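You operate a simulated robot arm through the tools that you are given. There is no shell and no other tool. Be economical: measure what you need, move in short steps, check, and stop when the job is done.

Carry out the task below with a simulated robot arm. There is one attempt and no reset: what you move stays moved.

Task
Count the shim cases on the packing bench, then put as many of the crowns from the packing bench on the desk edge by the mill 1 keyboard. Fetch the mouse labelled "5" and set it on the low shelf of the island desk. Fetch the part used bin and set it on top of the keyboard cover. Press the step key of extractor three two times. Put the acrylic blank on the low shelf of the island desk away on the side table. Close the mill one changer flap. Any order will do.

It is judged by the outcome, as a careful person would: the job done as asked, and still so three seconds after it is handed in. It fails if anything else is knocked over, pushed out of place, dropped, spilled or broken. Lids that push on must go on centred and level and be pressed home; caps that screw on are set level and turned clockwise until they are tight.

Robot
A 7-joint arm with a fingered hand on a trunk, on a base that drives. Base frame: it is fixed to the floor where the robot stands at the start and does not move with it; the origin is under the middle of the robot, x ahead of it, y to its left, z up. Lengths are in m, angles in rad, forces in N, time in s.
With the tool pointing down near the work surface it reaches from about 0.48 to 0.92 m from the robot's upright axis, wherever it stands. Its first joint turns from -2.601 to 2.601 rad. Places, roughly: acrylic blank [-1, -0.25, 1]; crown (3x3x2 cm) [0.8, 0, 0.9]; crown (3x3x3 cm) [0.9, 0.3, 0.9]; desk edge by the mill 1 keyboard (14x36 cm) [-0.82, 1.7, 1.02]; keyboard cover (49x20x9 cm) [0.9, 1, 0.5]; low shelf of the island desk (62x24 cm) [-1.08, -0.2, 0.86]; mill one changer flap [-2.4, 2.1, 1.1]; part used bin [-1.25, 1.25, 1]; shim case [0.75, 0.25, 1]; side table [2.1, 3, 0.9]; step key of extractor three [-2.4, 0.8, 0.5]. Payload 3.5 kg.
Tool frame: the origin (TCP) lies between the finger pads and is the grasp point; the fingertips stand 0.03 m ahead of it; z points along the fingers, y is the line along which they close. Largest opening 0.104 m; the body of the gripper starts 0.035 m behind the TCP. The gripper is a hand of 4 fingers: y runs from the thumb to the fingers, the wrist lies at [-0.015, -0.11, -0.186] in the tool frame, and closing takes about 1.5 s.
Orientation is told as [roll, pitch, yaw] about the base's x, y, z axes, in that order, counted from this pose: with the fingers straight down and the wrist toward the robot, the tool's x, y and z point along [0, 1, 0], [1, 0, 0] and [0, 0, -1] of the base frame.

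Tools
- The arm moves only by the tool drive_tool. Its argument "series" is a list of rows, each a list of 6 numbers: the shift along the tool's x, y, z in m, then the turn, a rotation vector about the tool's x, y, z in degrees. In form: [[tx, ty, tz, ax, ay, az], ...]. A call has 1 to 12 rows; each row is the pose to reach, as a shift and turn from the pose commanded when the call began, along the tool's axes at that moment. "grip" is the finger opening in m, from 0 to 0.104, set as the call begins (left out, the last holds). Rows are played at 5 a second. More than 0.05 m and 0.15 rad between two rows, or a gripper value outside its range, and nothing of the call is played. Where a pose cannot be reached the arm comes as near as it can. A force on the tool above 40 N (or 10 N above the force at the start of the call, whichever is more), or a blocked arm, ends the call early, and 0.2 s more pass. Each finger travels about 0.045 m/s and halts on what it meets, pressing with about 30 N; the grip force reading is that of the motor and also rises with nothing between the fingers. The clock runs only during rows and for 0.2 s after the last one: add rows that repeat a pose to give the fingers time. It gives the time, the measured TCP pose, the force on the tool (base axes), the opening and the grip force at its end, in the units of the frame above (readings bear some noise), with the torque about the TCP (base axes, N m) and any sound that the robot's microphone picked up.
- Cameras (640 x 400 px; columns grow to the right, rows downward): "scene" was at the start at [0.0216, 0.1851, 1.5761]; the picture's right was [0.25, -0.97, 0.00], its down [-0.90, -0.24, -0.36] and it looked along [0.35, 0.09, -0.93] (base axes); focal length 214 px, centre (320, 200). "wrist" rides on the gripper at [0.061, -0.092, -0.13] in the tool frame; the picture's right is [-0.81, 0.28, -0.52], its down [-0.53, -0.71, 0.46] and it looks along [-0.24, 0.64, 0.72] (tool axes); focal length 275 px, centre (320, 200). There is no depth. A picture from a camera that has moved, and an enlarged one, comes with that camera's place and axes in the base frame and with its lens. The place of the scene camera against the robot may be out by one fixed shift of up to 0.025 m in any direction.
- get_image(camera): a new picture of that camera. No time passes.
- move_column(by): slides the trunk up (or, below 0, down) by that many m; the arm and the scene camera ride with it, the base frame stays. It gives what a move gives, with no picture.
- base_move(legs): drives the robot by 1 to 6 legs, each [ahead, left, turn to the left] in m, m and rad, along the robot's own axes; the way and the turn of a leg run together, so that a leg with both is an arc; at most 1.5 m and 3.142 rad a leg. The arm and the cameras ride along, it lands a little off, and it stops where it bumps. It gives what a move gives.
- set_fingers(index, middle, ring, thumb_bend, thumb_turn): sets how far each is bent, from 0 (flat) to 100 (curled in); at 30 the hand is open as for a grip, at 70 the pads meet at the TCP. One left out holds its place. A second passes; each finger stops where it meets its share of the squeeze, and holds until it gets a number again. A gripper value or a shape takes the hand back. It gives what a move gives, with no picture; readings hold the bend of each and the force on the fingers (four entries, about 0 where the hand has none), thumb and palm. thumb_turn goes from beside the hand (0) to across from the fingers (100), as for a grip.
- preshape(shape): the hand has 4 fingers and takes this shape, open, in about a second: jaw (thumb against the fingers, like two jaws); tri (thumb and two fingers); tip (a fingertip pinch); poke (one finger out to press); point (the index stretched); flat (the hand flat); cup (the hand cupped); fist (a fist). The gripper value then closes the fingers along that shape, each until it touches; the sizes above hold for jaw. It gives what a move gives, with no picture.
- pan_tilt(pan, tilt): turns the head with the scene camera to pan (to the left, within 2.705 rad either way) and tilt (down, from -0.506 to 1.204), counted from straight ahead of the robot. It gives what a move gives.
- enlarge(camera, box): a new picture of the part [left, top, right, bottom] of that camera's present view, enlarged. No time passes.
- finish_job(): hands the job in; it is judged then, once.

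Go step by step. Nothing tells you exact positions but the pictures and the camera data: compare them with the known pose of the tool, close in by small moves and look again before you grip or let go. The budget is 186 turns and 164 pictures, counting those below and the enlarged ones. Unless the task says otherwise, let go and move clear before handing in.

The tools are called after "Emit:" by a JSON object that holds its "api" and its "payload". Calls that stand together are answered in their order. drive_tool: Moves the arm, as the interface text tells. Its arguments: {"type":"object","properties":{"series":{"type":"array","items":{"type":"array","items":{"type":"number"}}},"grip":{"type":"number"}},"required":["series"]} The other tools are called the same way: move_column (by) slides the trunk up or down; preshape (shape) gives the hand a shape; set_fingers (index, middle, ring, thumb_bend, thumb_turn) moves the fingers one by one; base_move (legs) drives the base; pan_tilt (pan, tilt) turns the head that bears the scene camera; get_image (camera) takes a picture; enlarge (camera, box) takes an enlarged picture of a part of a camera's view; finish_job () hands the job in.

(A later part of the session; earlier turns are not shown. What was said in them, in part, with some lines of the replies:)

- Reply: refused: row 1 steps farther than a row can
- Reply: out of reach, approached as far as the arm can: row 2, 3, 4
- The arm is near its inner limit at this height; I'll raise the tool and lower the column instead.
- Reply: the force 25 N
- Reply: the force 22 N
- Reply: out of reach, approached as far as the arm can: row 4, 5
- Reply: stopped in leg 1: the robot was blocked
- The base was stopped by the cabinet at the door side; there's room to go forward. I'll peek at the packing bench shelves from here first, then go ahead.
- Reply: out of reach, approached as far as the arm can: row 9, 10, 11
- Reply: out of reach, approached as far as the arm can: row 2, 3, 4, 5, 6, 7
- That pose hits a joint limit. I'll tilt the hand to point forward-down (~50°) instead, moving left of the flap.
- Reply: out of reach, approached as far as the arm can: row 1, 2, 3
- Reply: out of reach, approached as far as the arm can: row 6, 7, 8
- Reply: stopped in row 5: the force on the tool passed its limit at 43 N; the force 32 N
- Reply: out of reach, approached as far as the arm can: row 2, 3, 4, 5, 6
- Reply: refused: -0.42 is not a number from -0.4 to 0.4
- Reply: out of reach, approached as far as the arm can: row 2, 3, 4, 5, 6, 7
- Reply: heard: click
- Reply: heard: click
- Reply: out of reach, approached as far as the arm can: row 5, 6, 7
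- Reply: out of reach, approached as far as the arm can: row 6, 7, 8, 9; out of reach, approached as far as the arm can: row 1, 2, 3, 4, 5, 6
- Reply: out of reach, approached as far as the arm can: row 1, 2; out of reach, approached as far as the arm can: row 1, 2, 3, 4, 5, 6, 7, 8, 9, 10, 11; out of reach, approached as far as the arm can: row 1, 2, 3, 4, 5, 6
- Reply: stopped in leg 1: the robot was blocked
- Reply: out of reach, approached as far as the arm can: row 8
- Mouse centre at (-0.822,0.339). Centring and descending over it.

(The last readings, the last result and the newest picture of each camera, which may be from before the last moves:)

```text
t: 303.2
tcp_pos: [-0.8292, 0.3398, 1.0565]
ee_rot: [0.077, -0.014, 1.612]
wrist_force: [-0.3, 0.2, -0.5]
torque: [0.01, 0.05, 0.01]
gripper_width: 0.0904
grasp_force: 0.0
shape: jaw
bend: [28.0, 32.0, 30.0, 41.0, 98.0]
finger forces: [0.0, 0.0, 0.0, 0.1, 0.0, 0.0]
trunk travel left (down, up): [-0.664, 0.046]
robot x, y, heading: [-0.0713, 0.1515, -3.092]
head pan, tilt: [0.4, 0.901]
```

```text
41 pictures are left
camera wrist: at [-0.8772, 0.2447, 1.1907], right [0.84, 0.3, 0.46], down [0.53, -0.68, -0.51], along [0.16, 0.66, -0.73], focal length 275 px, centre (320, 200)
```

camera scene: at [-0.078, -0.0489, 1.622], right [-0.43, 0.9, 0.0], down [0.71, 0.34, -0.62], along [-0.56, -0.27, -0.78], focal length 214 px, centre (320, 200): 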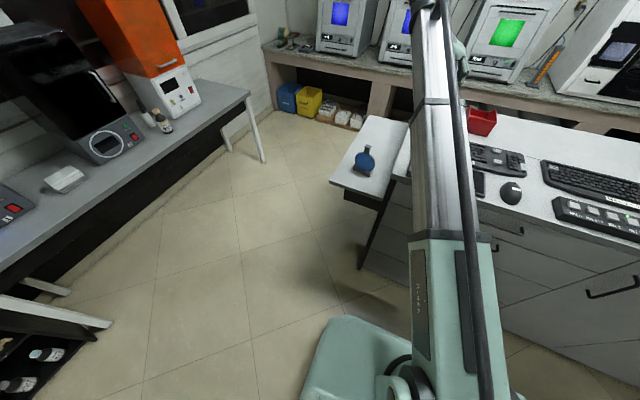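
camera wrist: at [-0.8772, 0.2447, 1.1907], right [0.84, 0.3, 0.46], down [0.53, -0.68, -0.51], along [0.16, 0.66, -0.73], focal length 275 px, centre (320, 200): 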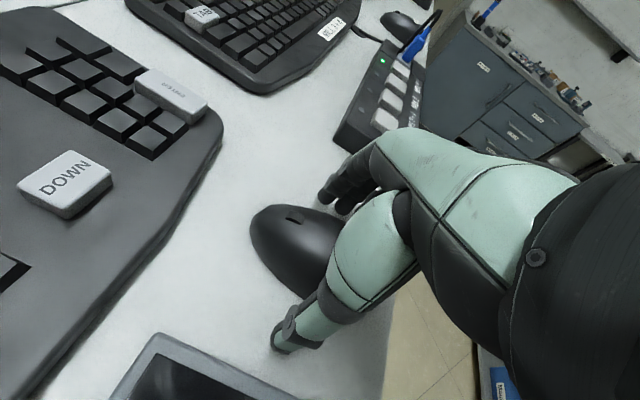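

Mouse is between thumb and fingers. Closing gently and lifting slightly.

Emit:
{"api": "drive_tool", "payload": {"series": [[0, 0, 0, 0, 0, 0], [0, 0, 0, 0, 0, 0], [0, 0, 0, 0, 0, 0], [0, 0, 0, 0, 0, 0], [0, 0, 0, 0, 0, 0], [0, 0, 0, 0, 0, 0]], "grip": 0.03}}

Emit:
{"api": "drive_tool", "payload": {"series": [[0, 0, -0.02, 0, 0, 0], [0, 0, -0.05, 0, 0, 0], [0, 0, -0.09, 0, 0, 0], [0, 0, -0.13, 0, 0, 0]]}}

Emit:
{"api": "get_image", "payload": {"camera": "wrist"}}

```text
t: 304.6
tcp_pos: [-0.8289, 0.341, 1.0588]
ee_rot: [0.078, -0.018, 1.613]
wrist_force: [-0.2, -0.1, 2.2]
torque: [0.03, 0.02, 0.02]
gripper_width: 0.0482
grasp_force: 30.0
shape: jaw
bend: [74.0, 46.0, 44.0, 71.0, 100.0]
finger forces: [15.2, 7.6, 3.5, 0.1, 26.0, 0.0]
trunk travel left (down, up): [-0.664, 0.046]
robot x, y, heading: [-0.0733, 0.1502, -3.095]
head pan, tilt: [0.4, 0.901]
```

```text
t: 305.6
tcp_pos: [-0.8176, 0.3382, 1.1914]
ee_rot: [0.075, -0.015, 1.612]
wrist_force: [0.5, 0.7, -1.0]
torque: [-0.01, 0.02, 0.01]
gripper_width: 0.0478
grasp_force: 30.3
shape: jaw
bend: [74.0, 46.0, 44.0, 71.0, 100.0]
finger forces: [14.8, 7.3, 3.3, 0.0, 25.6, 0.1]
trunk travel left (down, up): [-0.664, 0.046]
robot x, y, heading: [-0.0753, 0.1517, -3.096]
head pan, tilt: [0.4, 0.901]
```

```text
40 pictures are left
camera wrist: at [-0.8659, 0.2421, 1.3235], right [0.84, 0.3, 0.46], down [0.53, -0.68, -0.51], along [0.16, 0.66, -0.73], focal length 275 px, centre (320, 200)
```

wrist: 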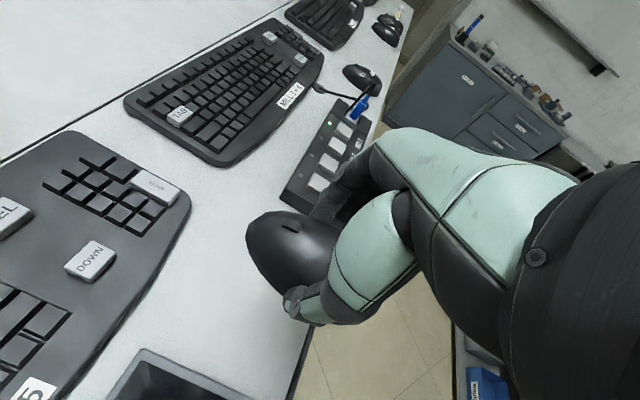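

Mouse held. Driving toward the low shelf and moving the hand above its back part.

Emit:
{"api": "base_move", "payload": {"legs": [[0, 0.35, 0], [0.2, 0, 0]]}}

Emit:
{"api": "drive_tool", "payload": {"series": [[0.025, -0.04, 0, 0, 0, 0], [0.05, -0.08, 0, 0, 0, 0], [0.075, -0.12, 0, 0, 0, 0], [0.09, -0.155, 0, 0, 0, 0], [0.1, -0.19, 0, 0, 0, 0]]}}

Emit:
{"api": "get_image", "payload": {"camera": "scene"}}

Emit:
{"api": "get_image", "payload": {"camera": "wrist"}}

```text
t: 309.1
tcp_pos: [-1.0051, -0.0277, 1.1899]
ee_rot: [0.074, -0.015, 1.614]
wrist_force: [0.5, 0.0, -1.2]
torque: [0.0, -0.01, -0.02]
gripper_width: 0.0481
grasp_force: 29.8
shape: jaw
bend: [74.0, 46.0, 44.0, 71.0, 100.0]
finger forces: [14.8, 7.4, 3.3, 0.0, 25.9, 0.0]
trunk travel left (down, up): [-0.664, 0.046]
robot x, y, heading: [-0.2596, -0.2114, -3.089]
head pan, tilt: [0.4, 0.901]
```

```text
t: 310.3
tcp_pos: [-1.0929, -0.2235, 1.1961]
ee_rot: [0.075, -0.017, 1.615]
wrist_force: [0.3, -0.4, -0.3]
torque: [0.02, 0.0, 0.02]
gripper_width: 0.0478
grasp_force: 30.5
shape: jaw
bend: [74.0, 46.0, 44.0, 71.0, 100.0]
finger forces: [14.8, 7.2, 3.5, 0.0, 25.8, 0.0]
trunk travel left (down, up): [-0.664, 0.046]
robot x, y, heading: [-0.2611, -0.2123, -3.088]
head pan, tilt: [0.4, 0.901]
```

```text
39 pictures are left
camera scene: at [-0.2619, -0.4115, 1.6218], right [-0.43, 0.9, 0.0], down [0.71, 0.34, -0.62], along [-0.56, -0.27, -0.78], focal length 214 px, centre (320, 200)
```

scene: 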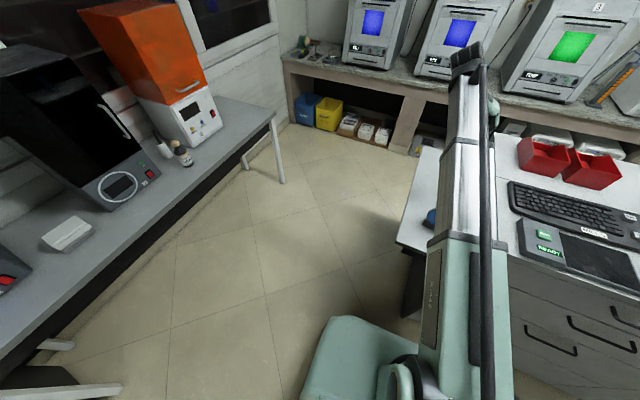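

```text
38 pictures are left
camera wrist: at [-1.1411, -0.3194, 1.3284], right [0.83, 0.3, 0.46], down [0.53, -0.68, -0.51], along [0.16, 0.66, -0.73], focal length 275 px, centre (320, 200)
```

wrist: 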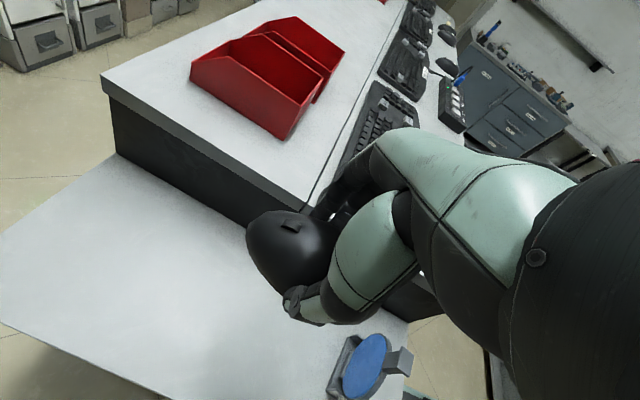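

Blank's stand is at (-0.87,-0.19); spot for the mouse at (-1.09,-0.21) is clear. Lowering.

Emit:
{"api": "move_column", "payload": {"by": -0.26}}

Emit:
{"api": "drive_tool", "payload": {"series": [[0, 0.01, 0.008, 0, 0, 0], [0, 0.01, 0.016, 0, 0, 0], [0, 0.01, 0.024, 0, 0, 0]]}}

Emit:
{"api": "get_image", "payload": {"camera": "wrist"}}

```text
t: 313.0
tcp_pos: [-1.0928, -0.2227, 0.9356]
ee_rot: [0.077, -0.016, 1.616]
wrist_force: [0.6, -0.1, -1.8]
torque: [-0.01, 0.0, -0.02]
gripper_width: 0.0479
grasp_force: 30.3
shape: jaw
bend: [74.0, 46.0, 44.0, 71.0, 100.0]
finger forces: [14.8, 7.2, 3.4, 0.0, 25.8, 0.0]
trunk travel left (down, up): [-0.404, 0.306]
robot x, y, heading: [-0.2594, -0.2126, -3.094]
head pan, tilt: [0.4, 0.901]
```

```text
t: 313.8
tcp_pos: [-1.0963, -0.2123, 0.9111]
ee_rot: [0.076, -0.016, 1.616]
wrist_force: [0.1, 0.3, -1.3]
torque: [0.03, -0.02, 0.01]
gripper_width: 0.0475
grasp_force: 30.0
shape: jaw
bend: [74.0, 46.0, 44.0, 71.0, 100.0]
finger forces: [14.8, 7.3, 3.4, 0.0, 25.8, 0.1]
trunk travel left (down, up): [-0.404, 0.306]
robot x, y, heading: [-0.2568, -0.2102, -3.091]
head pan, tilt: [0.4, 0.901]
```

```text
37 pictures are left
camera wrist: at [-1.1437, -0.3086, 1.0441], right [0.83, 0.31, 0.46], down [0.53, -0.68, -0.51], along [0.16, 0.66, -0.73], focal length 275 px, centre (320, 200)
```

wrist: 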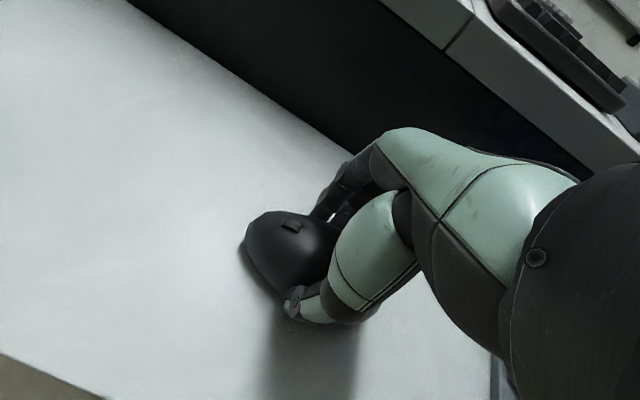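

Emit:
{"api": "drive_tool", "payload": {"series": [[0, 0, 0.004, 0, 0, 0], [0, 0, 0.007, 0, 0, 0], [0, 0, 0.01, 0, 0, 0], [0, 0, 0.013, 0, 0, 0]]}}

```text
t: 314.8
tcp_pos: [-1.0974, -0.212, 0.8985]
ee_rot: [0.076, -0.015, 1.617]
wrist_force: [-0.4, 0.7, 0.1]
torque: [0.0, -0.01, -0.01]
gripper_width: 0.0475
grasp_force: 29.7
shape: jaw
bend: [74.0, 46.0, 44.0, 71.0, 100.0]
finger forces: [14.8, 7.3, 3.6, 0.0, 25.9, 0.1]
trunk travel left (down, up): [-0.404, 0.306]
robot x, y, heading: [-0.2616, -0.2103, -3.094]
head pan, tilt: [0.4, 0.901]
```

Emit:
{"api": "drive_tool", "payload": {"series": [[0, 0, 0.002, 0, 0, 0], [0, 0, 0.004, 0, 0, 0], [0, 0, 0.006, 0, 0, 0]]}}

```text
t: 315.6
tcp_pos: [-1.0963, -0.2124, 0.897]
ee_rot: [0.083, -0.016, 1.616]
wrist_force: [-1.9, -1.2, 34.3]
torque: [0.09, 0.01, 0.12]
gripper_width: 0.0492
grasp_force: 29.7
shape: jaw
bend: [74.0, 46.0, 44.0, 71.0, 100.0]
finger forces: [20.0, 10.8, 5.0, 0.1, 33.3, 0.0]
trunk travel left (down, up): [-0.404, 0.306]
robot x, y, heading: [-0.2603, -0.2149, -3.091]
head pan, tilt: [0.4, 0.901]
```

Firm contact; easing up, releasing and lifting clear.

Emit:
{"api": "drive_tool", "payload": {"series": [[0, 0, -0.004, 0, 0, 0], [0, 0, -0.004, 0, 0, 0], [0, 0, -0.004, 0, 0, 0], [0, 0, -0.004, 0, 0, 0], [0, 0, -0.004, 0, 0, 0], [0, 0, -0.03, 0, 0, 0], [0, 0, -0.07, 0, 0, 0], [0, 0, -0.11, 0, 0, 0], [0, 0, -0.15, 0, 0, 0]], "grip": 0.095}}

Emit:
{"api": "get_image", "payload": {"camera": "wrist"}}

```text
t: 317.6
tcp_pos: [-1.0861, -0.213, 1.0403]
ee_rot: [0.075, -0.014, 1.616]
wrist_force: [-0.1, -0.6, 0.2]
torque: [0.01, -0.03, -0.03]
gripper_width: 0.0949
grasp_force: 0.1
shape: jaw
bend: [31.0, 32.0, 30.0, 33.0, 98.0]
finger forces: [0.1, 0.1, 0.0, 0.0, 0.0, 0.1]
trunk travel left (down, up): [-0.404, 0.306]
robot x, y, heading: [-0.2583, -0.2109, -3.099]
head pan, tilt: [0.4, 0.901]
```

```text
36 pictures are left
camera wrist: at [-1.1333, -0.3094, 1.174], right [0.83, 0.31, 0.46], down [0.53, -0.68, -0.51], along [0.16, 0.66, -0.73], focal length 275 px, centre (320, 200)
```

wrist: 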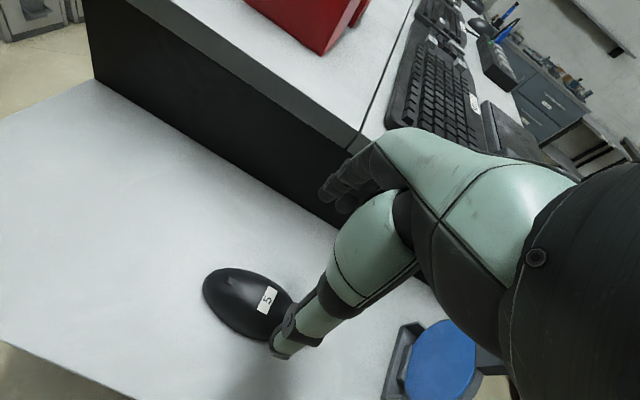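

Mouse 5 is on the low shelf. Moving above the blank for a good look.

Emit:
{"api": "drive_tool", "payload": {"series": [[-0.03, 0, -0.03, 0, 0, 0], [-0.07, 0, -0.06, 0, 0, 0], [-0.115, 0.001, -0.06, 0, 0, 0], [-0.16, 0.001, -0.06, 0, 0, 0], [-0.205, 0.002, -0.06, 0, 0, 0], [-0.2466, 0.002, -0.06, 0, 0, 0]]}}

Emit:
{"api": "get_image", "payload": {"camera": "wrist"}}

Emit:
{"api": "pan_tilt", "payload": {"pan": 0.05, "tilt": 0.9}}

Emit:
{"api": "enlarge", "payload": {"camera": "scene", "box": [240, 40, 440, 180]}}

```text
t: 319.0
tcp_pos: [-0.8493, -0.1856, 1.0687]
ee_rot: [0.09, -0.018, 1.625]
wrist_force: [0.3, 0.2, 0.6]
torque: [-0.02, -0.01, 0.0]
gripper_width: 0.0948
grasp_force: 0.0
shape: jaw
bend: [31.0, 32.0, 30.0, 33.0, 98.0]
finger forces: [0.0, 0.1, 0.0, 0.1, 0.0, 0.0]
out of reach, approached as far as the arm can: row 5, 6
trunk travel left (down, up): [-0.404, 0.306]
robot x, y, heading: [-0.2554, -0.21, -3.094]
head pan, tilt: [0.4, 0.901]
```

```text
35 pictures are left
camera wrist: at [-0.8943, -0.2822, 1.2008], right [0.84, 0.31, 0.45], down [0.53, -0.68, -0.51], along [0.14, 0.67, -0.73], focal length 275 px, centre (320, 200)
```

wrist: 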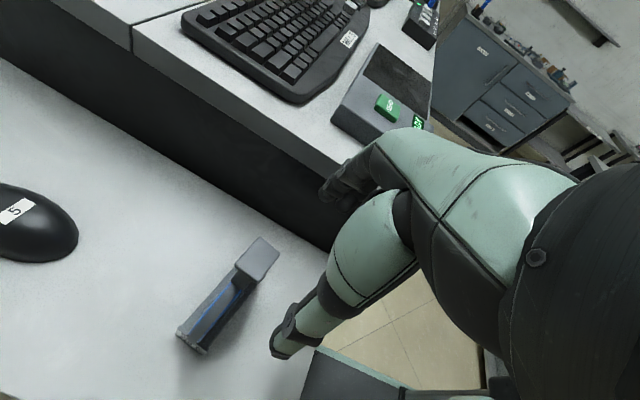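

```text
t: 319.8
tcp_pos: [-0.8499, -0.185, 1.0678]
ee_rot: [0.086, -0.019, 1.626]
wrist_force: [-0.5, -0.3, -0.3]
torque: [0.02, -0.01, 0.0]
gripper_width: 0.0947
grasp_force: 0.0
shape: jaw
bend: [31.0, 32.0, 30.0, 33.0, 98.0]
finger forces: [0.0, 0.0, 0.1, 0.1, 0.0, 0.0]
trunk travel left (down, up): [-0.404, 0.306]
robot x, y, heading: [-0.257, -0.2114, -3.093]
head pan, tilt: [0.051, 0.901]
```

```text
2.86 times, centred on (340, 110) of scene
camera zoom: at [-0.2686, -0.3859, 1.3619], right [-0.1, 0.99, 0.0], down [0.78, 0.08, -0.62], along [-0.62, -0.06, -0.78], focal length 613 px, centre (263, 457)
```

zoom: 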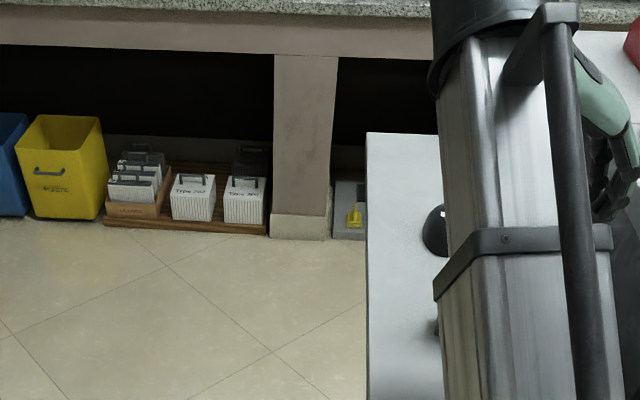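

Emit:
{"api": "enlarge", "payload": {"camera": "wrist", "box": [150, 220, 310, 370]}}

```text
2.67 times, centred on (230, 295) of wrist
camera zoom: at [-0.895, -0.2823, 1.2011], right [0.84, 0.31, 0.45], down [0.53, -0.68, -0.51], along [0.14, 0.67, -0.73], focal length 734 px, centre (560, -53)
```

zoom: 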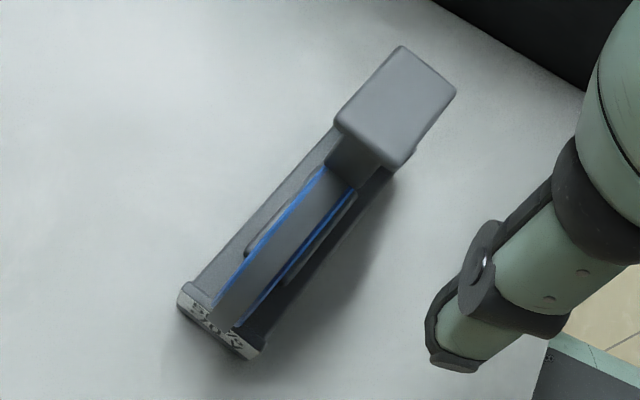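

The blank is a thin upright disc with a tab on top (tab top ≈(-0.88,-0.185,0.98)), plane roughly along y (about 16° turned). I'll turn the hand so it closes across the disc's thickness.

Emit:
{"api": "drive_tool", "payload": {"series": [[0, 0, 0, 0, 0, -8], [0, 0, 0, 0, 0, -16], [0, 0, 0, 0, 0, -24], [0, 0, 0, 0, 0, -32], [0, 0, 0, 0, 0, -40], [0, 0, 0, 0, 0, -48], [0, 0, 0, 0, 0, -56], [0, 0, 0, 0, 0, -64], [0, 0, 0, 0, 0, -71.3]]}}

Emit:
{"api": "get_image", "payload": {"camera": "wrist"}}

```text
t: 321.8
tcp_pos: [-0.846, -0.2188, 1.0687]
ee_rot: [-0.028, -0.092, 2.835]
wrist_force: [-0.6, 0.7, 0.8]
torque: [0.04, -0.03, -0.02]
gripper_width: 0.0947
grasp_force: 0.1
shape: jaw
bend: [31.0, 32.0, 30.0, 33.0, 98.0]
finger forces: [0.0, 0.0, 0.1, 0.0, 0.1, 0.1]
out of reach, approached as far as the arm can: row 8, 9
trunk travel left (down, up): [-0.404, 0.306]
robot x, y, heading: [-0.26, -0.217, -3.096]
head pan, tilt: [0.051, 0.901]
```

```text
32 pictures are left
camera wrist: at [-0.7683, -0.312, 1.1866], right [0.03, 0.83, 0.56], down [0.8, 0.32, -0.5], along [-0.59, 0.47, -0.65], focal length 275 px, centre (320, 200)
```

wrist: 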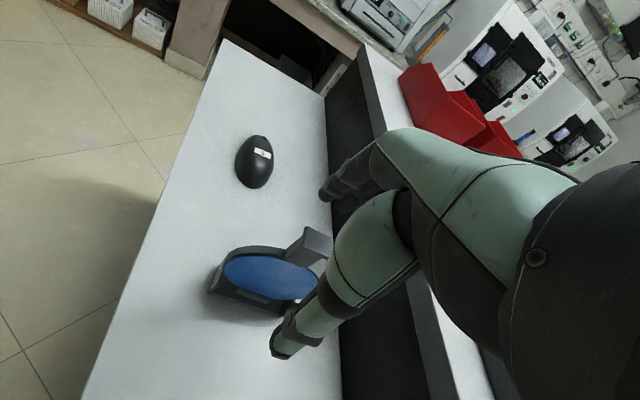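

Backing the base for better reach and then moving over the tab with orientation trimmed.

Emit:
{"api": "base_move", "payload": {"legs": [[-0.13, 0, 0]]}}

Emit:
{"api": "drive_tool", "payload": {"series": [[0.0, 0.04, -0.005, 2.6, 0.8, -2], [0.0, 0.08, -0.01, 5.3, 1.6, -4], [0.0, 0.12, -0.01, 5.3, 1.6, -5], [0.0, 0.155, -0.01, 5.3, 1.6, -5]]}}

Emit:
{"api": "get_image", "payload": {"camera": "wrist"}}

```text
t: 323.1
tcp_pos: [-0.7174, -0.2121, 1.0682]
ee_rot: [-0.027, -0.091, 2.833]
wrist_force: [0.5, -0.4, 1.0]
torque: [-0.01, 0.01, 0.01]
gripper_width: 0.0947
grasp_force: 0.0
shape: jaw
bend: [31.0, 32.0, 30.0, 33.0, 98.0]
finger forces: [0.0, 0.1, 0.0, 0.0, 0.1, 0.0]
trunk travel left (down, up): [-0.404, 0.306]
robot x, y, heading: [-0.1279, -0.2058, -3.091]
head pan, tilt: [0.051, 0.901]
```

```text
t: 324.1
tcp_pos: [-0.865, -0.212, 1.0905]
ee_rot: [-0.085, -0.026, 2.861]
wrist_force: [0.2, -0.1, 0.5]
torque: [0.03, 0.03, 0.02]
gripper_width: 0.0948
grasp_force: 0.0
shape: jaw
bend: [31.0, 32.0, 30.0, 33.0, 98.0]
finger forces: [0.0, 0.1, 0.0, 0.1, 0.0, 0.0]
out of reach, approached as far as the arm can: row 1, 2, 3, 4
trunk travel left (down, up): [-0.404, 0.306]
robot x, y, heading: [-0.1305, -0.2082, -3.093]
head pan, tilt: [0.051, 0.901]
```

```text
31 pictures are left
camera wrist: at [-0.7938, -0.3082, 1.2125], right [-0.04, 0.8, 0.59], down [0.83, 0.35, -0.43], along [-0.55, 0.48, -0.68], focal length 275 px, centre (320, 200)
```

wrist: 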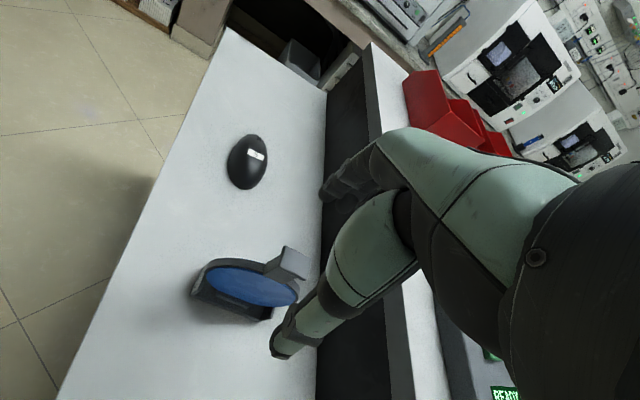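

Moving over the tab and lowering partway.

Emit:
{"api": "drive_tool", "payload": {"series": [[-0.0147, 0.0254, 0.02, 0, 0, 0], [-0.0147, 0.0254, 0.05, 0, 0, 0], [-0.0147, 0.0254, 0.082, 0, 0, 0]]}}

Emit:
{"api": "get_image", "payload": {"camera": "wrist"}}

```text
t: 324.9
tcp_pos: [-0.8815, -0.1892, 1.0115]
ee_rot: [-0.098, -0.031, 2.85]
wrist_force: [0.6, 0.5, 0.4]
torque: [-0.03, -0.02, 0.0]
gripper_width: 0.095
grasp_force: 0.0
shape: jaw
bend: [31.0, 32.0, 30.0, 33.0, 98.0]
finger forces: [0.0, 0.0, 0.0, 0.0, 0.1, 0.1]
out of reach, approached as far as the arm can: row 1, 2, 3
trunk travel left (down, up): [-0.404, 0.306]
robot x, y, heading: [-0.1261, -0.2046, -3.091]
head pan, tilt: [0.051, 0.901]
```

```text
30 pictures are left
camera wrist: at [-0.8115, -0.2882, 1.1311], right [-0.03, 0.8, 0.6], down [0.84, 0.35, -0.42], along [-0.55, 0.49, -0.68], focal length 275 px, centre (320, 200)
```

wrist: 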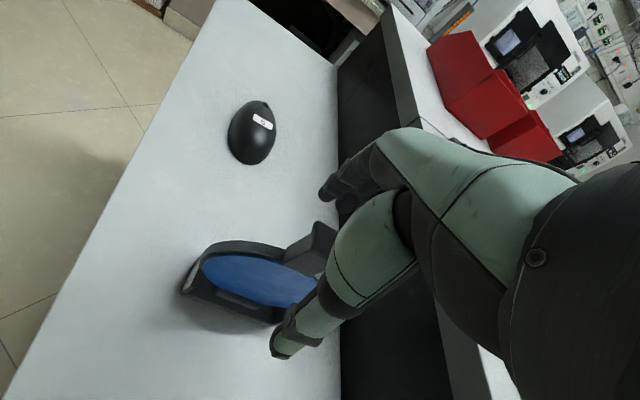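

Aligned; lowering so the pads straddle the tab and rim, then closing.

Emit:
{"api": "drive_tool", "payload": {"series": [[0, 0.006, 0.015, 0, 0, 0], [0, 0.006, 0.03, 0, 0, 0], [0, 0.006, 0.045, 0, 0, 0]]}}

Emit:
{"api": "get_image", "payload": {"camera": "wrist"}}

Emit:
{"api": "drive_tool", "payload": {"series": [[0, 0, 0, 0, 0, 0], [0, 0, 0, 0, 0, 0], [0, 0, 0, 0, 0, 0], [0, 0, 0, 0, 0, 0], [0, 0, 0, 0, 0, 0], [0, 0, 0, 0, 0, 0], [0, 0, 0, 0, 0, 0], [0, 0, 0, 0, 0, 0]], "grip": 0.0}}

Emit:
{"api": "get_image", "payload": {"camera": "wrist"}}

```text
t: 325.7
tcp_pos: [-0.8885, -0.1892, 0.9643]
ee_rot: [-0.097, -0.032, 2.854]
wrist_force: [0.1, -0.4, 0.8]
torque: [0.03, -0.01, -0.01]
gripper_width: 0.095
grasp_force: 0.1
shape: jaw
bend: [31.0, 32.0, 30.0, 33.0, 98.0]
finger forces: [0.0, 0.1, 0.1, 0.1, 0.4, 0.0]
out of reach, approached as far as the arm can: row 1, 2, 3
trunk travel left (down, up): [-0.404, 0.306]
robot x, y, heading: [-0.1286, -0.2041, -3.091]
head pan, tilt: [0.051, 0.901]
```

```text
29 pictures are left
camera wrist: at [-0.8178, -0.2865, 1.0855], right [-0.03, 0.8, 0.6], down [0.83, 0.35, -0.42], along [-0.55, 0.49, -0.68], focal length 275 px, centre (320, 200)
```

wrist: 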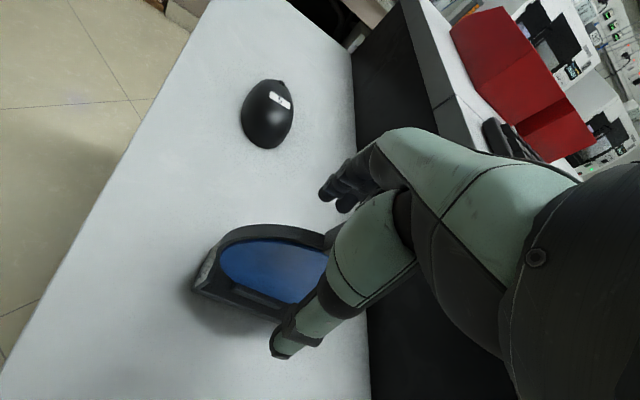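

```text
t: 327.5
tcp_pos: [-0.8881, -0.1884, 0.966]
ee_rot: [-0.097, -0.031, 2.852]
wrist_force: [-0.2, -0.3, 0.2]
torque: [-0.05, 0.01, 0.0]
gripper_width: 0.0064
grasp_force: 30.3
shape: jaw
bend: [70.0, 70.0, 70.0, 75.0, 100.0]
finger forces: [17.7, 6.6, 2.6, 0.1, 26.9, 0.1]
trunk travel left (down, up): [-0.404, 0.306]
robot x, y, heading: [-0.1294, -0.2078, -3.092]
head pan, tilt: [0.051, 0.901]
```

```text
28 pictures are left
camera wrist: at [-0.8179, -0.2865, 1.0855], right [-0.03, 0.8, 0.6], down [0.84, 0.35, -0.42], along [-0.55, 0.49, -0.68], focal length 275 px, centre (320, 200)
```

wrist: 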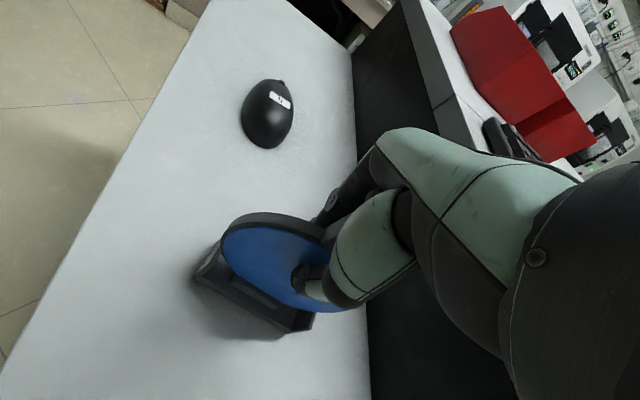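

The disc has come into the grip, with the stand separate below. Lifting slowly and checking.

Emit:
{"api": "drive_tool", "payload": {"series": [[0, 0, -0.01, 0, 0, 0], [0, 0, -0.025, 0, 0, 0], [0, 0, -0.05, 0, 0, 0], [0, 0, -0.085, 0, 0, 0], [0, 0, -0.12, 0, 0, 0]]}}

Emit:
{"api": "get_image", "payload": {"camera": "wrist"}}

```text
t: 328.7
tcp_pos: [-0.8871, -0.2016, 1.086]
ee_rot: [-0.093, -0.031, 2.853]
wrist_force: [0.7, -0.8, -3.2]
torque: [0.01, 0.01, 0.06]
gripper_width: 0.006
grasp_force: 30.3
shape: jaw
bend: [70.0, 70.0, 70.0, 75.0, 100.0]
finger forces: [18.6, 5.9, 2.6, 0.0, 27.2, 0.1]
trunk travel left (down, up): [-0.404, 0.306]
robot x, y, heading: [-0.1284, -0.205, -3.094]
head pan, tilt: [0.051, 0.901]
```

```text
27 pictures are left
camera wrist: at [-0.8178, -0.2979, 1.2072], right [-0.03, 0.8, 0.6], down [0.83, 0.35, -0.42], along [-0.55, 0.49, -0.68], focal length 275 px, centre (320, 200)
```

wrist: 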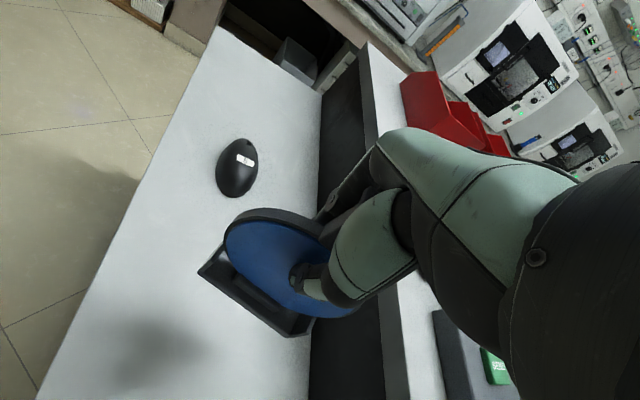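

The blank with its stand is one piece and held. Raising and driving it toward the side table.

Emit:
{"api": "move_column", "payload": {"by": 0.25}}

Emit:
{"api": "base_move", "payload": {"legs": [[0, 0, -1.619], [1.1, 0, 0], [1.02, 0, 0], [0, 0, -1.57], [1.4, 0, 0], [0, 0, 1.1]]}}

Emit:
{"api": "pan_tilt", "payload": {"pan": 0.0, "tilt": 0.55}}

Emit:
{"api": "get_image", "payload": {"camera": "scene"}}

```text
t: 331.3
tcp_pos: [-0.8896, -0.2009, 1.3366]
ee_rot: [-0.094, -0.029, 2.854]
wrist_force: [-0.2, -0.3, -3.6]
torque: [0.01, 0.02, 0.01]
gripper_width: 0.0061
grasp_force: 30.3
shape: jaw
bend: [70.0, 70.0, 70.0, 75.0, 100.0]
finger forces: [18.6, 5.7, 2.6, 0.1, 27.1, 0.0]
trunk travel left (down, up): [-0.654, 0.056]
robot x, y, heading: [-0.1313, -0.2056, -3.084]
head pan, tilt: [0.051, 0.901]
```

```text
t: 358.9
tcp_pos: [1.6578, 2.5591, 1.3371]
ee_rot: [-0.094, -0.03, 0.741]
wrist_force: [-0.6, -0.1, -3.4]
torque: [-0.01, -0.02, 0.03]
gripper_width: 0.0056
grasp_force: 30.1
shape: jaw
bend: [70.0, 70.0, 70.0, 75.0, 100.0]
finger forces: [18.3, 5.4, 2.6, 0.0, 26.2, 0.0]
trunk travel left (down, up): [-0.654, 0.056]
robot x, y, heading: [1.2632, 1.91, 1.075]
head pan, tilt: [0.051, 0.901]
```

```text
t: 359.7
tcp_pos: [1.6592, 2.5593, 1.335]
ee_rot: [-0.095, -0.028, 0.74]
wrist_force: [0.2, -1.0, -4.1]
torque: [0.0, 0.03, 0.0]
gripper_width: 0.0056
grasp_force: 30.1
shape: jaw
bend: [70.0, 70.0, 70.0, 75.0, 100.0]
finger forces: [18.2, 5.4, 2.5, 0.0, 26.2, 0.1]
trunk travel left (down, up): [-0.654, 0.056]
robot x, y, heading: [1.2621, 1.9154, 1.08]
head pan, tilt: [0.0, 0.55]
```

```text
26 pictures are left
camera scene: at [1.1467, 2.0342, 1.6411], right [0.88, -0.47, 0.0], down [-0.25, -0.46, -0.85], along [0.4, 0.75, -0.52], focal length 214 px, centre (320, 200)
```

scene: 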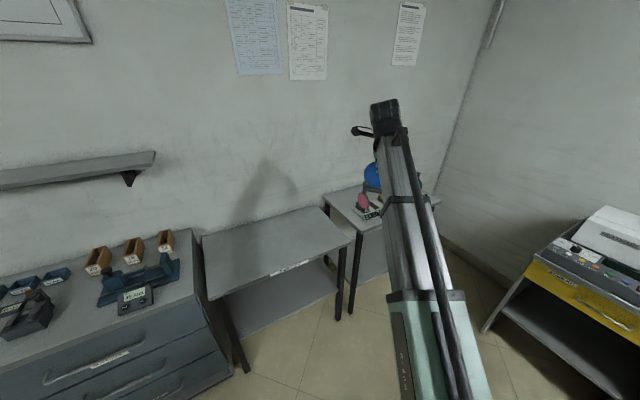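

Emit:
{"api": "enlarge", "payload": {"camera": "scene", "box": [200, 140, 460, 300]}}

Emit:
{"api": "get_image", "payload": {"camera": "wrist"}}

```text
2.46 times, centred on (330, 220) of scene
camera zoom: at [1.1467, 2.0342, 1.6411], right [0.88, -0.47, 0.0], down [-0.25, -0.46, -0.85], along [0.4, 0.75, -0.52], focal length 528 px, centre (295, 151)
```

zoom: 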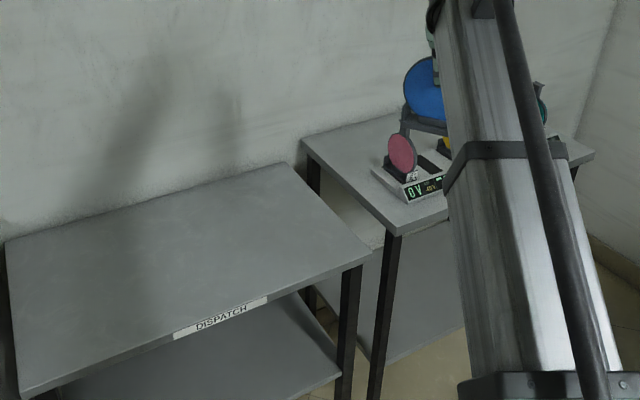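

```text
24 pictures are left
camera wrist: at [1.5383, 2.5492, 1.4567], right [0.7, -0.39, 0.6], down [-0.13, -0.9, -0.42], along [0.7, 0.22, -0.68], focal length 275 px, centre (320, 200)
```

wrist: 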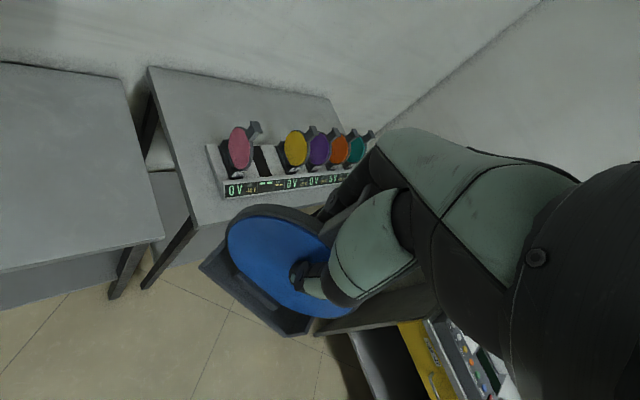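

The corner table (with the coloured dock) is the side table; there's free surface behind the dock. Positioning the robot to face it.

Emit:
{"api": "base_move", "payload": {"legs": [[0, 0, 0.49], [0, -0.58, 0], [0.3, 0, 0]]}}

Emit:
{"api": "pan_tilt", "payload": {"pan": -0.1, "tilt": 0.7}}

Emit:
{"api": "get_image", "payload": {"camera": "scene"}}

Emit:
{"api": "get_image", "payload": {"camera": "wrist"}}

```text
t: 366.0
tcp_pos: [1.8676, 2.9724, 1.3367]
ee_rot: [-0.095, -0.032, 1.237]
wrist_force: [-0.7, 0.0, -2.7]
torque: [0.04, 0.02, 0.01]
gripper_width: 0.0056
grasp_force: 29.9
shape: jaw
bend: [70.0, 70.0, 70.0, 75.0, 100.0]
finger forces: [18.6, 5.4, 2.4, 0.0, 26.2, 0.0]
trunk travel left (down, up): [-0.654, 0.056]
robot x, y, heading: [1.8279, 2.2084, 1.573]
head pan, tilt: [0.0, 0.55]
```

```text
t: 366.7
tcp_pos: [1.8694, 2.9713, 1.3354]
ee_rot: [-0.093, -0.03, 1.236]
wrist_force: [-0.1, 0.1, -2.9]
torque: [0.04, 0.0, 0.0]
gripper_width: 0.0058
grasp_force: 29.7
shape: jaw
bend: [70.0, 70.0, 70.0, 75.0, 100.0]
finger forces: [18.5, 5.3, 2.5, 0.0, 26.3, 0.0]
trunk travel left (down, up): [-0.654, 0.056]
robot x, y, heading: [1.8253, 2.2132, 1.575]
head pan, tilt: [-0.099, 0.7]
```

```text
23 pictures are left
camera scene: at [1.6785, 2.2545, 1.6281], right [1.0, -0.1, 0.0], down [-0.06, -0.64, -0.77], along [0.07, 0.76, -0.64], focal length 214 px, centre (320, 200)
```

scene: 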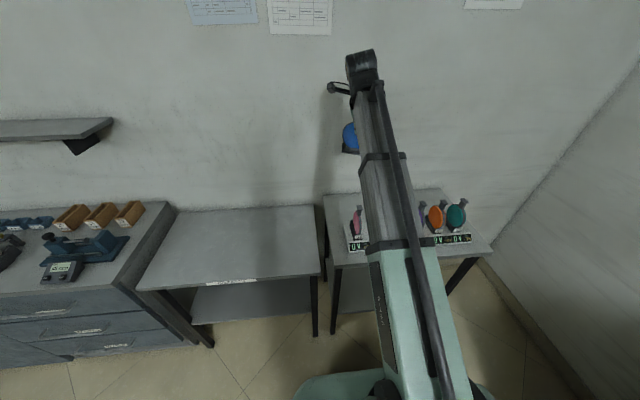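

```text
22 pictures are left
camera wrist: at [1.7672, 2.9052, 1.4566], right [0.8, -0.01, 0.6], down [0.31, -0.85, -0.42], along [0.51, 0.53, -0.68], focal length 275 px, centre (320, 200)
```

wrist: 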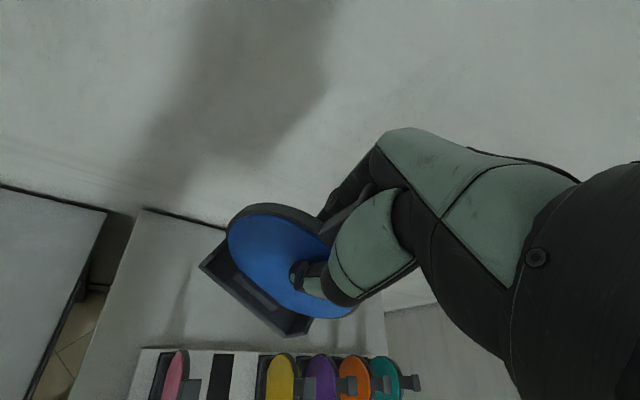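

Checking how level the blank hangs before lowering.

Emit:
{"api": "enlarge", "payload": {"camera": "scene", "box": [315, 90, 395, 170]}}

```text
5.00 times, centred on (355, 130) of scene
camera zoom: at [1.6785, 2.2545, 1.6281], right [1.0, -0.1, 0.0], down [-0.06, -0.64, -0.77], along [0.07, 0.76, -0.64], focal length 1072 px, centre (145, 550)
```

zoom: 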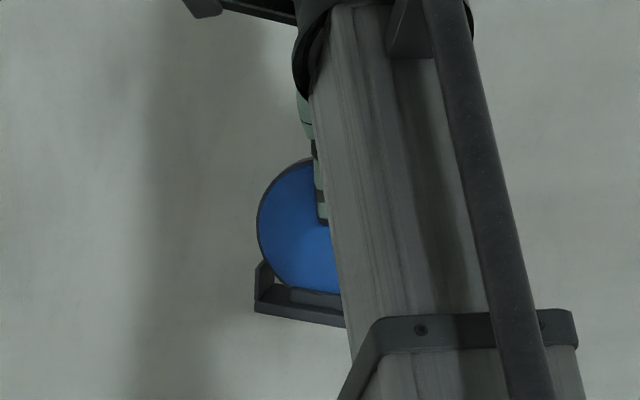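

The blank hangs nearly level (within ~3°), bottom about 0.10 below the TCP. Moving 5 cm toward the wall behind the dock and lowering the column.

Emit:
{"api": "drive_tool", "payload": {"series": [[0.008, 0.024, 0, 0, 0, 0], [0.0165, 0.047, 0, 0, 0, 0]]}}

Emit:
{"api": "move_column", "payload": {"by": -0.29}}

Emit:
{"api": "get_image", "payload": {"camera": "wrist"}}

Emit:
{"api": "get_image", "payload": {"camera": "scene"}}

```text
t: 367.3
tcp_pos: [1.868, 3.025, 1.3354]
ee_rot: [-0.095, -0.031, 1.236]
wrist_force: [-0.1, -0.7, -3.0]
torque: [-0.01, -0.02, 0.0]
gripper_width: 0.0057
grasp_force: 29.5
shape: jaw
bend: [70.0, 70.0, 70.0, 75.0, 100.0]
finger forces: [18.6, 5.2, 2.5, 0.0, 26.4, 0.1]
trunk travel left (down, up): [-0.654, 0.056]
robot x, y, heading: [1.8259, 2.216, 1.57]
head pan, tilt: [-0.099, 0.7]
```

```text
t: 370.2
tcp_pos: [1.869, 3.0229, 1.0442]
ee_rot: [-0.094, -0.029, 1.235]
wrist_force: [-0.1, 0.0, -2.8]
torque: [0.01, -0.01, 0.0]
gripper_width: 0.0055
grasp_force: 29.5
shape: jaw
bend: [70.0, 70.0, 70.0, 75.0, 100.0]
finger forces: [18.7, 5.2, 2.5, 0.1, 26.4, 0.0]
trunk travel left (down, up): [-0.364, 0.346]
robot x, y, heading: [1.8292, 2.214, 1.574]
head pan, tilt: [-0.099, 0.7]
```

```text
20 pictures are left
camera wrist: at [1.7678, 2.9568, 1.1664], right [0.8, -0.01, 0.6], down [0.31, -0.85, -0.42], along [0.51, 0.53, -0.68], focal length 275 px, centre (320, 200)
```

wrist: 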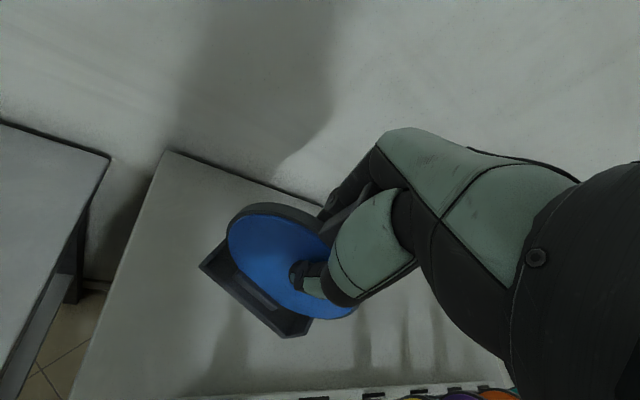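

```text
19 pictures are left
camera scene: at [1.6786, 2.2542, 1.3381], right [1.0, -0.1, 0.0], down [-0.06, -0.64, -0.76], along [0.07, 0.76, -0.64], focal length 214 px, centre (320, 200)
```

scene: 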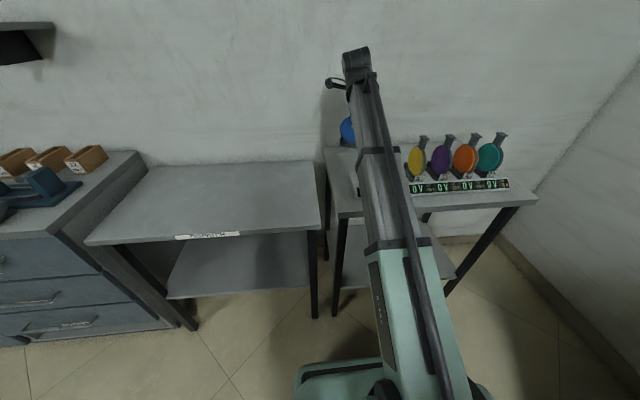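

Clear spot. Lowering in steps to contact.

Emit:
{"api": "drive_tool", "payload": {"series": [[0, 0, 0.012, 0, 0, 0], [0, 0, 0.024, 0, 0, 0], [0, 0, 0.034, 0, 0, 0], [0, 0, 0.042, 0, 0, 0], [0, 0, 0.048, 0, 0, 0]]}}

Emit:
{"api": "drive_tool", "payload": {"series": [[0, 0, 0.004, 0, 0, 0], [0, 0, 0.008, 0, 0, 0], [0, 0, 0.011, 0, 0, 0]]}}

Emit:
{"api": "enlarge", "payload": {"camera": "wrist", "box": [140, 180, 400, 360]}}

```text
t: 371.4
tcp_pos: [1.8745, 3.0231, 0.9983]
ee_rot: [-0.096, -0.029, 1.234]
wrist_force: [0.0, 0.1, -3.6]
torque: [0.01, -0.01, 0.0]
gripper_width: 0.0057
grasp_force: 30.1
shape: jaw
bend: [70.0, 70.0, 70.0, 75.0, 100.0]
finger forces: [18.7, 5.2, 2.4, 0.0, 26.3, 0.0]
trunk travel left (down, up): [-0.364, 0.346]
robot x, y, heading: [1.8273, 2.2134, 1.572]
head pan, tilt: [-0.099, 0.7]
```

```text
t: 372.2
tcp_pos: [1.8749, 3.0216, 0.9865]
ee_rot: [-0.095, -0.029, 1.236]
wrist_force: [0.6, 0.1, -3.6]
torque: [0.01, -0.03, 0.01]
gripper_width: 0.0055
grasp_force: 30.7
shape: jaw
bend: [70.0, 70.0, 70.0, 75.0, 100.0]
finger forces: [18.7, 5.2, 2.3, 0.0, 26.4, 0.0]
trunk travel left (down, up): [-0.364, 0.346]
robot x, y, heading: [1.8303, 2.2112, 1.575]
head pan, tilt: [-0.099, 0.7]
```

```text
2.22 times, centred on (270, 270) of wrist
camera zoom: at [1.7735, 2.956, 1.1076], right [0.8, -0.01, 0.6], down [0.31, -0.85, -0.42], along [0.51, 0.53, -0.68], focal length 612 px, centre (431, 44)
```

zoom: 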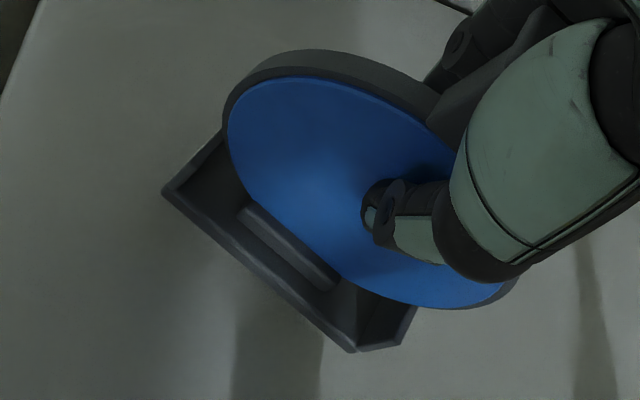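

Emit:
{"api": "drive_tool", "payload": {"series": [[0, 0, 0.004, 0, 0, 0], [0, 0, 0.008, 0, 0, 0], [0, 0, 0.012, 0, 0, 0], [0, 0, 0.015, 0, 0, 0]]}}

Emit:
{"api": "drive_tool", "payload": {"series": [[0, 0, 0.003, 0, 0, 0], [0, 0, 0.006, 0, 0, 0], [0, 0, 0.009, 0, 0, 0]]}}

```text
t: 373.2
tcp_pos: [1.8771, 3.0225, 0.9723]
ee_rot: [-0.096, -0.028, 1.236]
wrist_force: [-0.6, 0.3, -2.9]
torque: [-0.01, -0.03, 0.0]
gripper_width: 0.0057
grasp_force: 29.7
shape: jaw
bend: [70.0, 70.0, 70.0, 75.0, 100.0]
finger forces: [18.7, 5.2, 2.4, 0.0, 26.4, 0.0]
trunk travel left (down, up): [-0.364, 0.346]
robot x, y, heading: [1.8274, 2.214, 1.573]
head pan, tilt: [-0.099, 0.7]
```

```text
t: 374.0
tcp_pos: [1.8764, 3.022, 0.9653]
ee_rot: [-0.097, -0.032, 1.236]
wrist_force: [-0.7, 0.0, 4.4]
torque: [0.02, 0.01, 0.01]
gripper_width: 0.0064
grasp_force: 30.2
shape: jaw
bend: [70.0, 70.0, 70.0, 75.0, 100.0]
finger forces: [20.1, 5.8, 2.6, 0.1, 27.7, 0.0]
trunk travel left (down, up): [-0.364, 0.346]
robot x, y, heading: [1.8266, 2.2113, 1.573]
head pan, tilt: [-0.099, 0.7]
```

Contact. A couple more millimetres to settle it flat, then look.

Emit:
{"api": "drive_tool", "payload": {"series": [[0, 0, 0.002, 0, 0, 0], [0, 0, 0.004, 0, 0, 0]]}}

Emit:
{"api": "enlarge", "payload": {"camera": "wrist", "box": [140, 180, 400, 360]}}

Emit:
{"api": "enlarge", "payload": {"camera": "scene", "box": [300, 90, 400, 200]}}

```text
t: 374.6
tcp_pos: [1.8781, 3.021, 0.9629]
ee_rot: [-0.094, -0.035, 1.236]
wrist_force: [-0.7, 3.3, 28.2]
torque: [-0.03, 0.05, 0.04]
gripper_width: 0.007
grasp_force: 30.1
shape: jaw
bend: [70.0, 70.0, 70.0, 76.0, 100.0]
finger forces: [22.8, 8.2, 4.1, 0.1, 32.4, 0.1]
trunk travel left (down, up): [-0.364, 0.346]
robot x, y, heading: [1.8258, 2.2165, 1.569]
head pan, tilt: [-0.099, 0.7]
```

```text
2.22 times, centred on (270, 270) of wrist
camera zoom: at [1.7758, 2.9549, 1.0834], right [0.8, -0.01, 0.6], down [0.31, -0.85, -0.43], along [0.51, 0.53, -0.67], focal length 612 px, centre (431, 44)
```

zoom: 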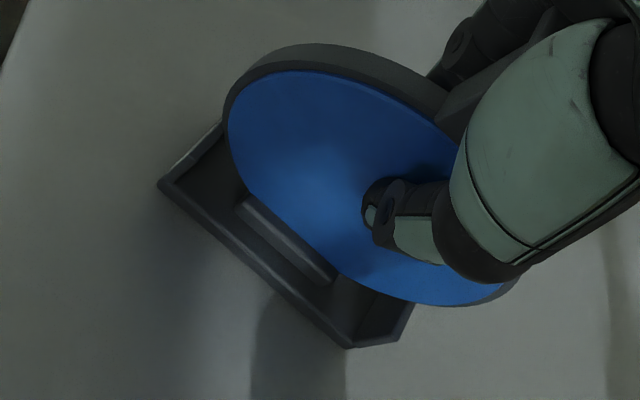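

```text
3.64 times, centred on (350, 145) of scene
camera zoom: at [1.6782, 2.2517, 1.3386], right [1.0, -0.1, 0.0], down [-0.06, -0.64, -0.77], along [0.07, 0.76, -0.64], focal length 780 px, centre (211, 400)
```

zoom: 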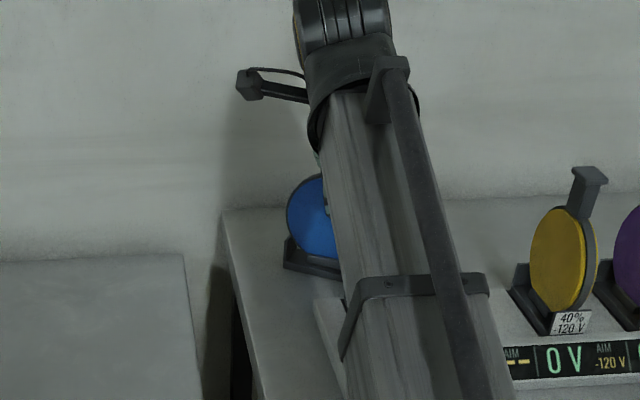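

Settled flat on the table. Relieving pressure and opening.

Emit:
{"api": "drive_tool", "payload": {"series": [[0, 0, -0.003, 0, 0, 0], [0, 0, -0.003, 0, 0, 0], [0, 0, -0.003, 0, 0, 0], [0, 0, -0.003, 0, 0, 0], [0, 0, -0.003, 0, 0, 0], [0, 0, -0.003, 0, 0, 0], [0, 0, -0.003, 0, 0, 0]], "grip": 0.08}}

Emit:
{"api": "get_image", "payload": {"camera": "wrist"}}

```text
t: 376.2
tcp_pos: [1.8772, 3.0209, 0.9624]
ee_rot: [-0.097, -0.03, 1.236]
wrist_force: [-0.9, 0.5, -0.3]
torque: [-0.01, -0.01, -0.02]
gripper_width: 0.08
grasp_force: 0.1
shape: jaw
bend: [27.0, 35.0, 32.0, 53.0, 99.0]
finger forces: [0.1, 0.1, 0.1, 0.1, 0.0, 0.1]
trunk travel left (down, up): [-0.364, 0.346]
robot x, y, heading: [1.8289, 2.2113, 1.572]
head pan, tilt: [-0.099, 0.7]
```

```text
15 pictures are left
camera wrist: at [1.7761, 2.9566, 1.0827], right [0.8, -0.01, 0.6], down [0.31, -0.85, -0.42], along [0.51, 0.53, -0.68], focal length 275 px, centre (320, 200)
```

wrist: 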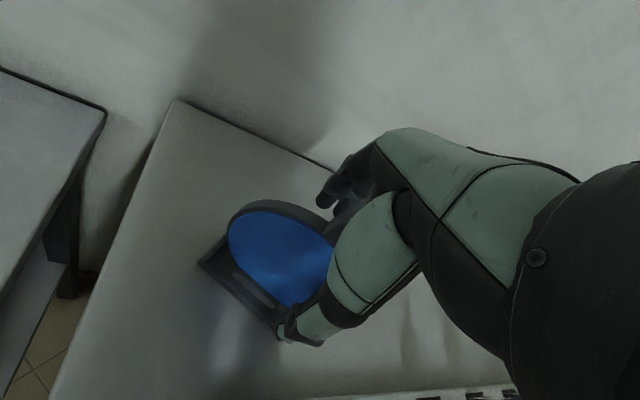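

Standing on its own. Lifting straight up clear of it.

Emit:
{"api": "drive_tool", "payload": {"series": [[-0.002, 0.001, -0.02, 0, 0, 0], [-0.0045, 0.0015, -0.05, 0, 0, 0], [-0.008, 0.003, -0.09, 0, 0, 0], [-0.0115, 0.004, -0.13, 0, 0, 0], [-0.015, 0.005, -0.17, 0, 0, 0]]}}

Emit:
{"api": "get_image", "payload": {"camera": "wrist"}}

```text
t: 377.4
tcp_pos: [1.8754, 3.0229, 1.1327]
ee_rot: [-0.099, -0.031, 1.232]
wrist_force: [0.0, 0.1, -1.1]
torque: [-0.02, 0.02, 0.01]
gripper_width: 0.0801
grasp_force: 0.0
shape: jaw
bend: [27.0, 35.0, 32.0, 53.0, 99.0]
finger forces: [0.0, 0.0, 0.0, 0.0, 0.0, 0.0]
trunk travel left (down, up): [-0.364, 0.346]
robot x, y, heading: [1.8285, 2.2147, 1.572]
head pan, tilt: [-0.099, 0.7]
```

```text
14 pictures are left
camera wrist: at [1.7732, 2.9577, 1.2542], right [0.8, -0.01, 0.6], down [0.31, -0.85, -0.42], along [0.52, 0.52, -0.68], focal length 275 px, centre (320, 200)
```

wrist: 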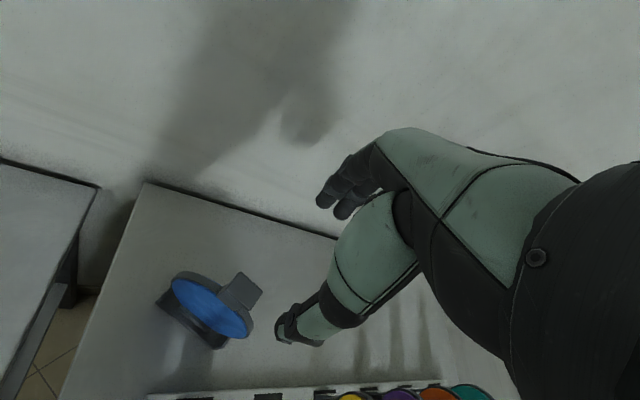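

The blank stands upright on the side table. Backing the robot away before handing in, with one last look.

Emit:
{"api": "base_move", "payload": {"legs": [[-0.3, 0, 0]]}}

Emit:
{"api": "get_image", "payload": {"camera": "scene"}}

```text
t: 379.5
tcp_pos: [1.8763, 2.7214, 1.1329]
ee_rot: [-0.099, -0.03, 1.23]
wrist_force: [-0.6, 0.5, 0.2]
torque: [0.0, 0.0, -0.01]
gripper_width: 0.08
grasp_force: 0.0
shape: jaw
bend: [27.0, 35.0, 32.0, 53.0, 99.0]
finger forces: [0.1, 0.0, 0.1, 0.1, 0.0, 0.0]
trunk travel left (down, up): [-0.364, 0.346]
robot x, y, heading: [1.8294, 1.9138, 1.572]
head pan, tilt: [-0.099, 0.7]
```

```text
13 pictures are left
camera scene: at [1.6791, 1.952, 1.3381], right [1.0, -0.1, 0.0], down [-0.06, -0.64, -0.76], along [0.08, 0.76, -0.64], focal length 214 px, centre (320, 200)
```

scene: 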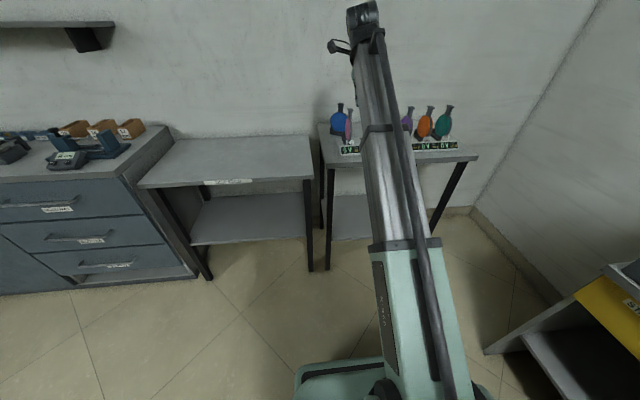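

All the parts are done: blank put away upright, nothing disturbed, and the hand is empty and clear. Handing in.

Emit:
{"api": "finish_job", "payload": {}}

```text
The job is handed in.
```

I did every part of the job and handed it in; the result has not come back yet.

- **Crowns:** I counted two shim cases on the packing bench. Two crowns now stand on the desk edge by the mill 1 keyboard.
- **Mouse "5":** It is on the low shelf of the island desk.
- **Part used bin:** It sits level on the keyboard cover, between the cover's two handles. I saw it settled when I let go but did not go back for a final check.
- **Extractor three:** I pressed the step key twice. It clicked both times, and the display went from 80 to 90 to 45 %.
- **Acrylic blank:** It stands upright on the side table, on the open surface behind the dock of coloured discs. The dock has an empty slot, but the task named only the table, so I did not use it.
- **Mill one changer flap:** It is closed, and mill 1 now reads READY with a green light.
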